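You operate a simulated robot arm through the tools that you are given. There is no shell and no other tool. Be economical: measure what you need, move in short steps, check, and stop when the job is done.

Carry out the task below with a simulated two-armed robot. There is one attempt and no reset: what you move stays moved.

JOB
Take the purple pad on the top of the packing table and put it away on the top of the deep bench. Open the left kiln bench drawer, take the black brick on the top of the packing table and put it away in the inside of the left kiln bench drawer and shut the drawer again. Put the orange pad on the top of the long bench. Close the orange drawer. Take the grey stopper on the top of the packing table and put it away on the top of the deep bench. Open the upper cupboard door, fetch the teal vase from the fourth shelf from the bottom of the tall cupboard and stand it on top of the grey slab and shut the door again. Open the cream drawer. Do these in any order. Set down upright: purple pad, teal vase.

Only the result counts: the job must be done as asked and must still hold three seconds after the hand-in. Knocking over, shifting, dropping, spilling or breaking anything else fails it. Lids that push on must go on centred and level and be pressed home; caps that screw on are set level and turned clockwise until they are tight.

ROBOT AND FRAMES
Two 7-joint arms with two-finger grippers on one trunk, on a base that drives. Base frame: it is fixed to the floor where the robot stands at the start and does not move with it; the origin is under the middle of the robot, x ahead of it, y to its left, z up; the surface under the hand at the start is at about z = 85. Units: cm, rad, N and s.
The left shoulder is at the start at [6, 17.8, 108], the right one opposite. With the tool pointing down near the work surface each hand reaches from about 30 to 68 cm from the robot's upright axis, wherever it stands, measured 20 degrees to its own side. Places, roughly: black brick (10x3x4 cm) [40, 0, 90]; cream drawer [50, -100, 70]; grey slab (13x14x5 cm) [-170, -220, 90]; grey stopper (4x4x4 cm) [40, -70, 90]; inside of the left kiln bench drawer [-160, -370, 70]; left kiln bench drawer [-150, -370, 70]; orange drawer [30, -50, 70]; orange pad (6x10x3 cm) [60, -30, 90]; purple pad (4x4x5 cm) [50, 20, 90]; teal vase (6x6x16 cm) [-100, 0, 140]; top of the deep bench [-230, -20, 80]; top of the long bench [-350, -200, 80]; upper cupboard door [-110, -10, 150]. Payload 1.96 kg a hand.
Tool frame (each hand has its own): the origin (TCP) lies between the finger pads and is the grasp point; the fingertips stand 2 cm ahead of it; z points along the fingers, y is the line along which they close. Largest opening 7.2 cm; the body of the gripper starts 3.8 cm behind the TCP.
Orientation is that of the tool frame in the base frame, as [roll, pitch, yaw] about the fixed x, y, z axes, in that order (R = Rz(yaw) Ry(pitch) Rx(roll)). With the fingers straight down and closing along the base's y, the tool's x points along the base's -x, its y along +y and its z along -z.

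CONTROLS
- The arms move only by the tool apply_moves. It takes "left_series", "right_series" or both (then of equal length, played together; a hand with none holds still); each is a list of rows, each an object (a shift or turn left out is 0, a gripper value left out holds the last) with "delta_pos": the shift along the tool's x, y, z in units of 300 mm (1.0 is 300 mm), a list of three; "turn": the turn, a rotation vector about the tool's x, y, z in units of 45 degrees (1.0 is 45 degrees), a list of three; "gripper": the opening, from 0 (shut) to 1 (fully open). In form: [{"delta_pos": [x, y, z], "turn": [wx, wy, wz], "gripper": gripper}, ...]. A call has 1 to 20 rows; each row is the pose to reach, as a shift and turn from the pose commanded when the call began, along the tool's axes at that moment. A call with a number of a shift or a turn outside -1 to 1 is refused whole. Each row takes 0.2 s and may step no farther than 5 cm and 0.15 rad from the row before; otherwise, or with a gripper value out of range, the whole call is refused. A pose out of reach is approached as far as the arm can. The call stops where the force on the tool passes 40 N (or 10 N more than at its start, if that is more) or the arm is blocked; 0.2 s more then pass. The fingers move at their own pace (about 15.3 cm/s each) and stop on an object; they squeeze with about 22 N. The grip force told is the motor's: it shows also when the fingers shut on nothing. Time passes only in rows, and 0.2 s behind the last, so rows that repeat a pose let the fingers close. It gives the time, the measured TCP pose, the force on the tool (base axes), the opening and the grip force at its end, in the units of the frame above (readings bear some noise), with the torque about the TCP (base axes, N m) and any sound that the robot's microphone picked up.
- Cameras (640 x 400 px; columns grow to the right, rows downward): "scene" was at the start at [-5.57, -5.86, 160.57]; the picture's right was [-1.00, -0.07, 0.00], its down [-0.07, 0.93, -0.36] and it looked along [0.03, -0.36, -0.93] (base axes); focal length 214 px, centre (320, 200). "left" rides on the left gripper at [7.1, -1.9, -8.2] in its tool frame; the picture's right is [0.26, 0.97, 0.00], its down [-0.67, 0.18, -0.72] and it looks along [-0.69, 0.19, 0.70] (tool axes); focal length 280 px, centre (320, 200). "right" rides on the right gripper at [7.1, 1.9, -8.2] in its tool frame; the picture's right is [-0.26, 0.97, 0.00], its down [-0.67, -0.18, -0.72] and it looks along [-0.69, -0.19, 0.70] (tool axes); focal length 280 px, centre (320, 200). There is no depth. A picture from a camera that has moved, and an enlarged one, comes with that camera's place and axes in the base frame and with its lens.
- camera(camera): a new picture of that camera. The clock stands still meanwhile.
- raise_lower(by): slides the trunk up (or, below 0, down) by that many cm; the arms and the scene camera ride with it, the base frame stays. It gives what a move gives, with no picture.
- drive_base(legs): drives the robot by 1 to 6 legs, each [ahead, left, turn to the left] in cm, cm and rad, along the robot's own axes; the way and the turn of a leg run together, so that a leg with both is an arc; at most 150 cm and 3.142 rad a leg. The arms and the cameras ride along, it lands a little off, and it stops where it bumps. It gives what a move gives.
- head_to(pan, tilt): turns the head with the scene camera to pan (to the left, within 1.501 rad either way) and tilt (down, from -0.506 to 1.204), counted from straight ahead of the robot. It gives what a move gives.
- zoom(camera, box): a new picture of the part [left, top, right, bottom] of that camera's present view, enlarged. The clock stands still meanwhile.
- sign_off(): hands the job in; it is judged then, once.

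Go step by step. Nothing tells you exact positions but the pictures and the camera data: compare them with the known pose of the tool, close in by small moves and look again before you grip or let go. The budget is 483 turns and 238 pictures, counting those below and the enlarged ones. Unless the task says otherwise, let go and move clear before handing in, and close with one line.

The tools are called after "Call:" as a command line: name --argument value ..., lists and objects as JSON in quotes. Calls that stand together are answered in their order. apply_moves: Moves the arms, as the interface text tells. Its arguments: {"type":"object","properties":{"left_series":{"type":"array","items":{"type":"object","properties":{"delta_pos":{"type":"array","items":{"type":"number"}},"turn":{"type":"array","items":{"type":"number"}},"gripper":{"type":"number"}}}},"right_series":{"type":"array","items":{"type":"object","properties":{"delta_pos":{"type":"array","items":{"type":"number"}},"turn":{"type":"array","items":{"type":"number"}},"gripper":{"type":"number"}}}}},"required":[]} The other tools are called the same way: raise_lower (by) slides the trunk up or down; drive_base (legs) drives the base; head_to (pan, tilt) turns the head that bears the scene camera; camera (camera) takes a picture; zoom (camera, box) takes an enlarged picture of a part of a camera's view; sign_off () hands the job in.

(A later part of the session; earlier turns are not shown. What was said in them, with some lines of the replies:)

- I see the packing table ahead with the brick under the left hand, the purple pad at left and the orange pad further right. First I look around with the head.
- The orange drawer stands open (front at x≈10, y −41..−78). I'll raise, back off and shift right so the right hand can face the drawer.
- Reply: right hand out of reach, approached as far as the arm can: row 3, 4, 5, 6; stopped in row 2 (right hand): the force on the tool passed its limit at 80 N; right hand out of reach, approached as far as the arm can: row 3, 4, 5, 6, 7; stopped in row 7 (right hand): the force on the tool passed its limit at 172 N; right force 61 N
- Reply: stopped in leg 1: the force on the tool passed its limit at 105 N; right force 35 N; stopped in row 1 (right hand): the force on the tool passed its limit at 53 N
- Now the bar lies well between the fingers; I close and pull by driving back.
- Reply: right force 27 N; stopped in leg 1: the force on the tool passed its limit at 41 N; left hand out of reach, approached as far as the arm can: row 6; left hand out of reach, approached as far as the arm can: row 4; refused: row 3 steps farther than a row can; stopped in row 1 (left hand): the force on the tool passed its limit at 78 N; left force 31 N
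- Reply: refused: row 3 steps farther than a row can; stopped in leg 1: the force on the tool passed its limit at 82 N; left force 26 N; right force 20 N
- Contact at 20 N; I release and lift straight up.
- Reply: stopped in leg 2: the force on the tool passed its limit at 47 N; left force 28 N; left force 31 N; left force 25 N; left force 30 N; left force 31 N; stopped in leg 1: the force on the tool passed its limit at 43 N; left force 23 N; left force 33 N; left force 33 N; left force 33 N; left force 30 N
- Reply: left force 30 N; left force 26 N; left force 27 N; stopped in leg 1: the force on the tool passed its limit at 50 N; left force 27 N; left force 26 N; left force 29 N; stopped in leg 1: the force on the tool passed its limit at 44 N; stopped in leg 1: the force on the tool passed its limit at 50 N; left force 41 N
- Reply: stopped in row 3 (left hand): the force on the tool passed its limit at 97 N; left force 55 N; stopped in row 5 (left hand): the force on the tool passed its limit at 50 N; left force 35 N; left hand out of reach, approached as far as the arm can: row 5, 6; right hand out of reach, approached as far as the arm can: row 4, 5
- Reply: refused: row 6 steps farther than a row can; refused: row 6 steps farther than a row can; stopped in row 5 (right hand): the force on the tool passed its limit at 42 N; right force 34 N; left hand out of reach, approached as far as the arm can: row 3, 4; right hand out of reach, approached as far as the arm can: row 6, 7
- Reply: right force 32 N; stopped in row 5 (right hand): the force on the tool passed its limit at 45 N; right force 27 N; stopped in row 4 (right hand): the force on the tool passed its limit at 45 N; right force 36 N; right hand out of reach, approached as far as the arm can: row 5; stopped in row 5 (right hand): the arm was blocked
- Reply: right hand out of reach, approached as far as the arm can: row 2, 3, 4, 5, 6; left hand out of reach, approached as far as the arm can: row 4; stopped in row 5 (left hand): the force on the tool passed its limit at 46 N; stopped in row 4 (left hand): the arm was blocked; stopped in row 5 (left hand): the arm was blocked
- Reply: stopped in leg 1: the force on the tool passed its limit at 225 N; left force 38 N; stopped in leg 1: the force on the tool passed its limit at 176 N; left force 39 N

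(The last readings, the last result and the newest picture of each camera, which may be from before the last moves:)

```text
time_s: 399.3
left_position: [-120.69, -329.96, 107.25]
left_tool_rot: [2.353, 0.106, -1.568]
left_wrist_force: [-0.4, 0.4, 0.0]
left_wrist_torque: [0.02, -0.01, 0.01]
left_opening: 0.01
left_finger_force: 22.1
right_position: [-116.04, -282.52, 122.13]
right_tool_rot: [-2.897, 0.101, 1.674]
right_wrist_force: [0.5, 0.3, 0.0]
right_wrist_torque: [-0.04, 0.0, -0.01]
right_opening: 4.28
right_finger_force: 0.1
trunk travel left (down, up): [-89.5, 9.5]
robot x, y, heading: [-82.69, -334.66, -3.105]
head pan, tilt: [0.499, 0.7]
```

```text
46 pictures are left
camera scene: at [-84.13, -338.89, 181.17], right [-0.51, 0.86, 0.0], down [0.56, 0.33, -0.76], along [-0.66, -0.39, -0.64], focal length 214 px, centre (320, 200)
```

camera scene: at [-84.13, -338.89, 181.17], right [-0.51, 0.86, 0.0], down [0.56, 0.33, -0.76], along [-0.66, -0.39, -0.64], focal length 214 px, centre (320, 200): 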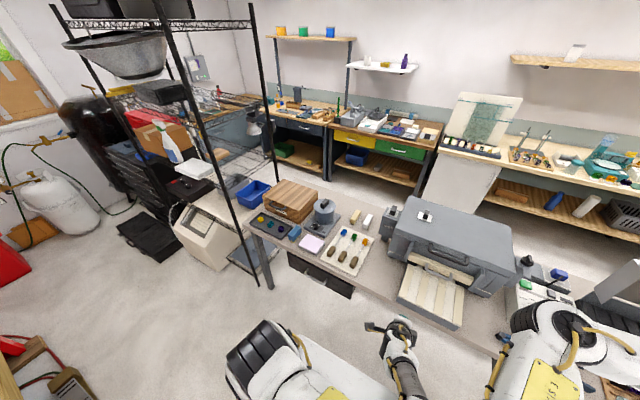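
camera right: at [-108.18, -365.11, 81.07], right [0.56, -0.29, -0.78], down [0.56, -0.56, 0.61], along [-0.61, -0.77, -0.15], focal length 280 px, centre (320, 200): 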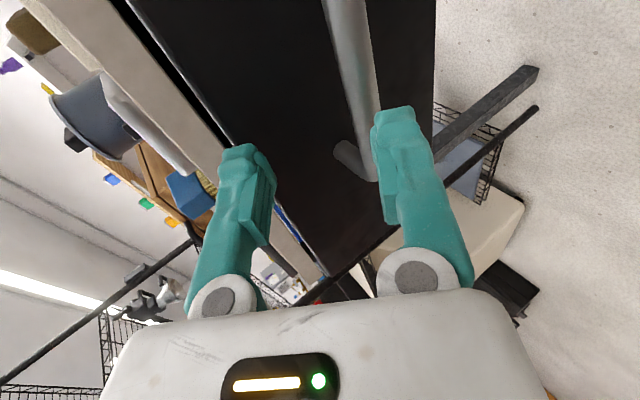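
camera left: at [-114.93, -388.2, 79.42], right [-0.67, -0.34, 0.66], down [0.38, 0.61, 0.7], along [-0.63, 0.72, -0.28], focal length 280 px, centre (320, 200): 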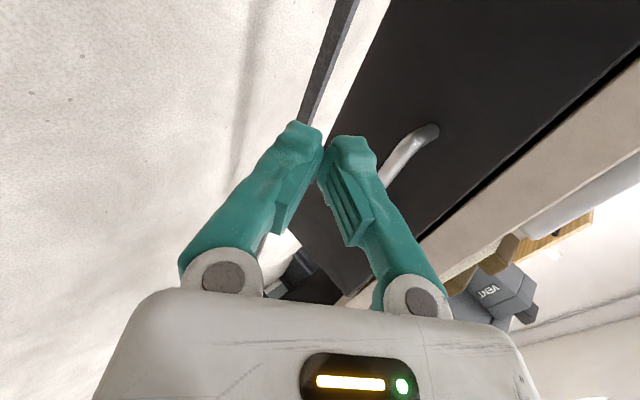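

Call:
drive_base --legs '[[0, -90, 0]]'

Call:
head_to --pan 1.2 --tilt 0.5

Call:
zoom --camera "scene" --box '[240, 130, 560, 330]'

```text
time_s: 404.0
left_position: [-124.05, -240.72, 107.18]
left_tool_rot: [2.352, 0.105, -1.564]
left_wrist_force: [0.1, -0.1, 0.9]
left_wrist_torque: [0.0, -0.04, 0.03]
left_opening: 0.0
left_finger_force: 22.1
right_position: [-119.82, -193.36, 122.09]
right_tool_rot: [-2.898, 0.101, 1.678]
right_wrist_force: [-0.4, -0.2, 0.4]
right_wrist_torque: [0.01, 0.0, 0.04]
right_opening: 4.34
right_finger_force: 0.0
trunk travel left (down, up): [-89.5, 9.5]
robot x, y, heading: [-86.45, -245.07, -3.098]
head pan, tilt: [0.499, 0.7]
```

```text
time_s: 405.1
left_position: [-124.09, -240.64, 107.13]
left_tool_rot: [2.354, 0.106, -1.565]
left_wrist_force: [-0.1, -0.1, 0.1]
left_wrist_torque: [-0.04, -0.03, 0.02]
left_opening: 0.01
left_finger_force: 22.1
right_position: [-119.69, -193.28, 122.01]
right_tool_rot: [-2.898, 0.1, 1.678]
right_wrist_force: [-0.6, -0.3, -0.1]
right_wrist_torque: [-0.01, 0.0, 0.01]
right_opening: 4.34
right_finger_force: 0.1
trunk travel left (down, up): [-89.5, 9.5]
robot x, y, heading: [-86.42, -245.05, -3.103]
head pan, tilt: [1.201, 0.499]
```

```text
2.00 times, centred on (400, 230) of scene
camera zoom: at [-83.1, -253.85, 182.94], right [-0.95, 0.33, 0.0], down [0.16, 0.45, -0.88], along [-0.29, -0.83, -0.48], focal length 429 px, centre (160, 140)
```

zoom: 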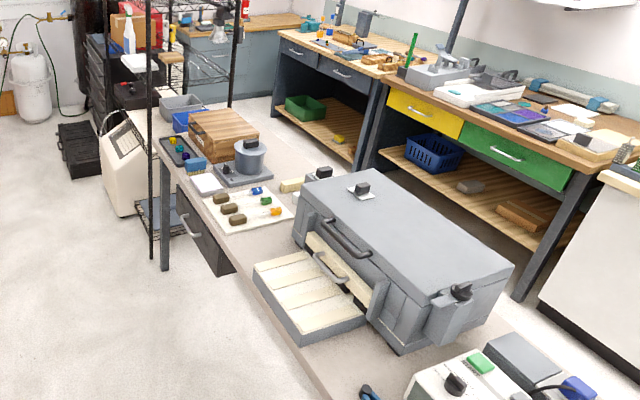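

Call:
zoom --camera "scene" --box '[310, 200, 390, 280]'

Call:
head_to --pan 0.3 --tilt 1.0

Call:
camera --camera "scene"

```text
5.00 times, centred on (350, 240) of scene
camera zoom: at [-83.1, -253.85, 182.94], right [-0.95, 0.33, 0.0], down [0.16, 0.45, -0.88], along [-0.29, -0.83, -0.48], focal length 1072 px, centre (170, 0)
```

zoom: 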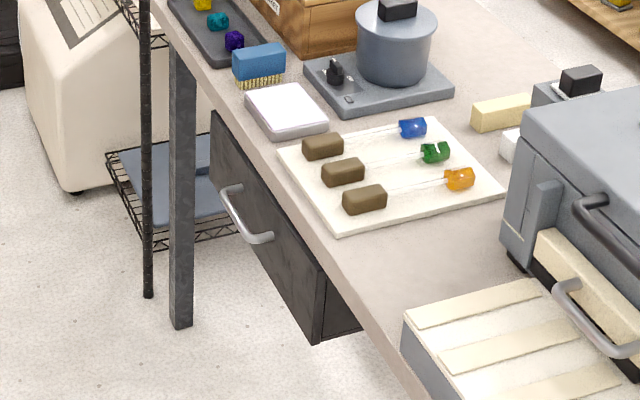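

```text
time_s: 406.3
left_position: [-124.07, -240.82, 107.2]
left_tool_rot: [2.352, 0.105, -1.564]
left_wrist_force: [-0.5, 0.0, 0.2]
left_wrist_torque: [-0.01, 0.02, -0.03]
left_opening: 0.02
left_finger_force: 21.5
right_position: [-119.7, -193.38, 122.11]
right_tool_rot: [-2.898, 0.102, 1.679]
right_wrist_force: [0.0, -1.3, 0.0]
right_wrist_torque: [0.01, 0.04, -0.03]
right_opening: 4.31
right_finger_force: 0.1
trunk travel left (down, up): [-89.5, 9.5]
robot x, y, heading: [-86.42, -245.52, -3.104]
head pan, tilt: [0.3, 1.0]
```

```text
43 pictures are left
camera scene: at [-86.71, -247.55, 178.83], right [-0.33, 0.94, 0.0], down [0.79, 0.28, -0.54], along [-0.51, -0.18, -0.84], focal length 214 px, centre (320, 200)
```

scene: 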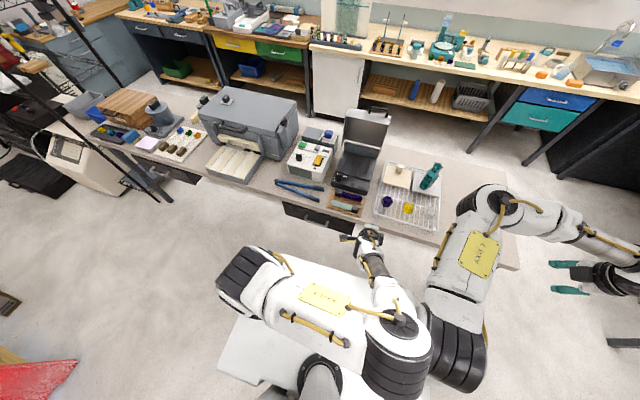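

Call:
zoom --camera "scene" --box '[360, 140, 480, 240]'

Call:
drive_base --legs '[[-15, -40, 0], [0, 0, -1.55]]'

Call:
head_to --pan 0 --tilt 0.4

Call:
camera --camera "scene"

```text
4.00 times, centred on (420, 190) of scene
camera zoom: at [-86.71, -247.55, 178.83], right [-0.33, 0.94, 0.0], down [0.79, 0.28, -0.54], along [-0.51, -0.18, -0.84], focal length 858 px, centre (-80, 240)
```

zoom: 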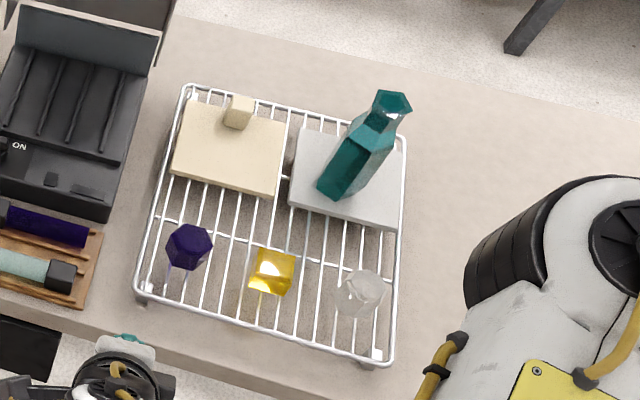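

```text
time_s: 412.8
left_position: [-66.32, -167.77, 107.17]
left_tool_rot: [2.354, 0.106, 3.115]
left_wrist_force: [-0.3, -0.1, -0.4]
left_wrist_torque: [0.04, -0.03, 0.0]
left_opening: 0.0
left_finger_force: 22.0
right_position: [-19.13, -173.61, 122.1]
right_tool_rot: [-2.898, 0.1, 0.073]
right_wrist_force: [-0.2, -0.1, 0.8]
right_wrist_torque: [0.04, 0.0, 0.02]
right_opening: 4.31
right_finger_force: 0.1
trunk travel left (down, up): [-89.5, 9.5]
robot x, y, heading: [-72.39, -205.43, 1.575]
head pan, tilt: [0.3, 1.0]
```

```text
time_s: 413.8
left_position: [-66.31, -167.71, 107.2]
left_tool_rot: [2.352, 0.107, 3.113]
left_wrist_force: [0.0, -0.2, 0.2]
left_wrist_torque: [0.02, 0.01, 0.0]
left_opening: 0.01
left_finger_force: 21.4
right_position: [-18.96, -173.76, 122.05]
right_tool_rot: [-2.897, 0.101, 0.071]
right_wrist_force: [0.4, 0.0, -0.7]
right_wrist_torque: [-0.01, 0.0, -0.01]
right_opening: 4.32
right_finger_force: 0.0
trunk travel left (down, up): [-89.5, 9.5]
robot x, y, heading: [-72.14, -205.56, 1.578]
head pan, tilt: [0.0, 0.4]
```

```text
41 pictures are left
camera scene: at [-72.07, -202.5, 183.84], right [1.0, 0.01, 0.0], down [0.0, -0.39, -0.92], along [-0.01, 0.92, -0.39], focal length 214 px, centre (320, 200)
```

scene: 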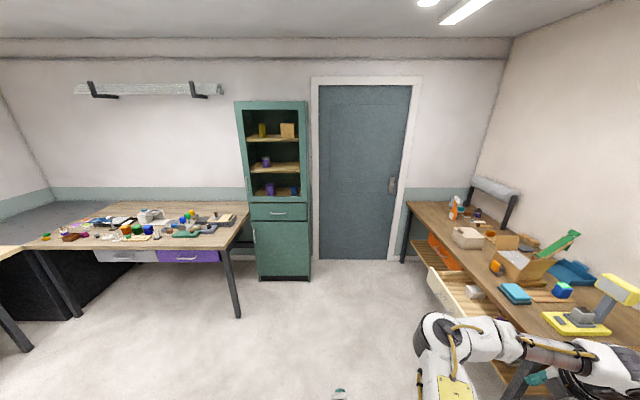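

Call:
zoom --camera "scene" --box '[220, 90, 320, 290]'

Call:
zoom --camera "scene" --box '[390, 180, 560, 320]'

Call:
zoom --camera "scene" --box '[20, 190, 260, 270]'

```text
2.00 times, centred on (270, 190) of scene
camera zoom: at [-72.07, -202.5, 183.84], right [1.0, 0.01, 0.0], down [0.0, -0.39, -0.92], along [-0.01, 0.92, -0.39], focal length 429 px, centre (420, 220)
```

zoom: 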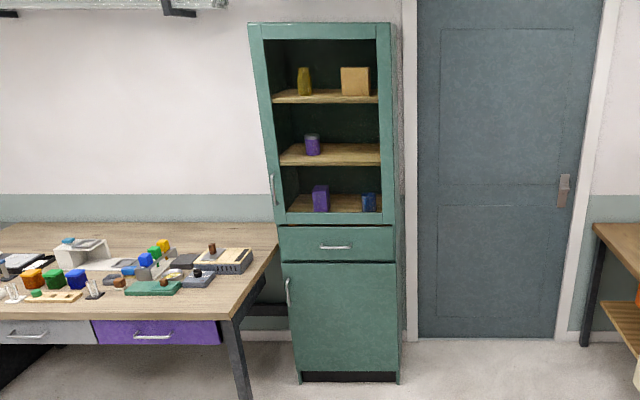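

```text
2.86 times, centred on (475, 250) of scene
camera zoom: at [-72.07, -202.5, 183.84], right [1.0, 0.01, 0.0], down [0.0, -0.39, -0.92], along [-0.01, 0.92, -0.39], focal length 613 px, centre (-123, 57)
```

zoom: 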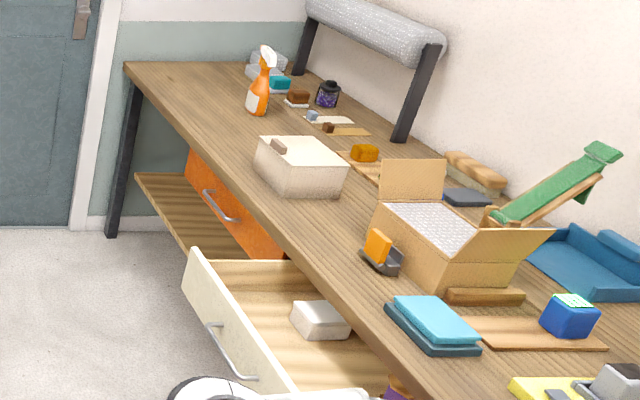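

```text
2.67 times, centred on (140, 230) of scene
camera zoom: at [-72.07, -202.5, 183.84], right [1.0, 0.01, 0.0], down [0.0, -0.39, -0.92], along [-0.01, 0.92, -0.39], focal length 572 px, centre (800, 120)
```

zoom: 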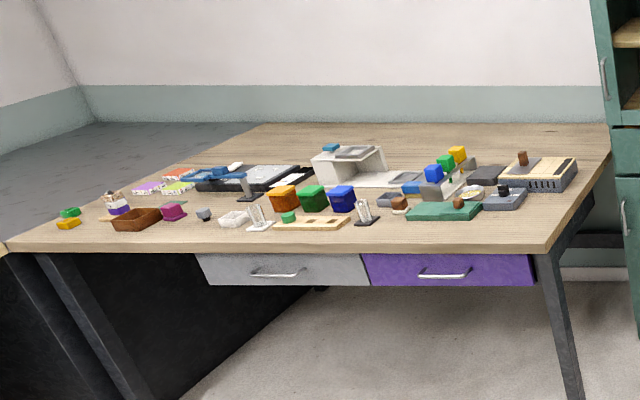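

Everything checks out in the pictures: the orange drawer, the kiln drawer and the cupboard door are shut, and the cream drawer is open. The vase stands upright on the slab, and both pads and the stopper are in place. The hands are clear, so I hand in.

Call:
sign_off

```text
The job is handed in.
```

The job is handed in. In my last pictures every item was in place, the orange drawer, the kiln drawer and the cupboard door were shut, and the cream drawer was open. I last saw the black brick in the kiln drawer just before I shut it.
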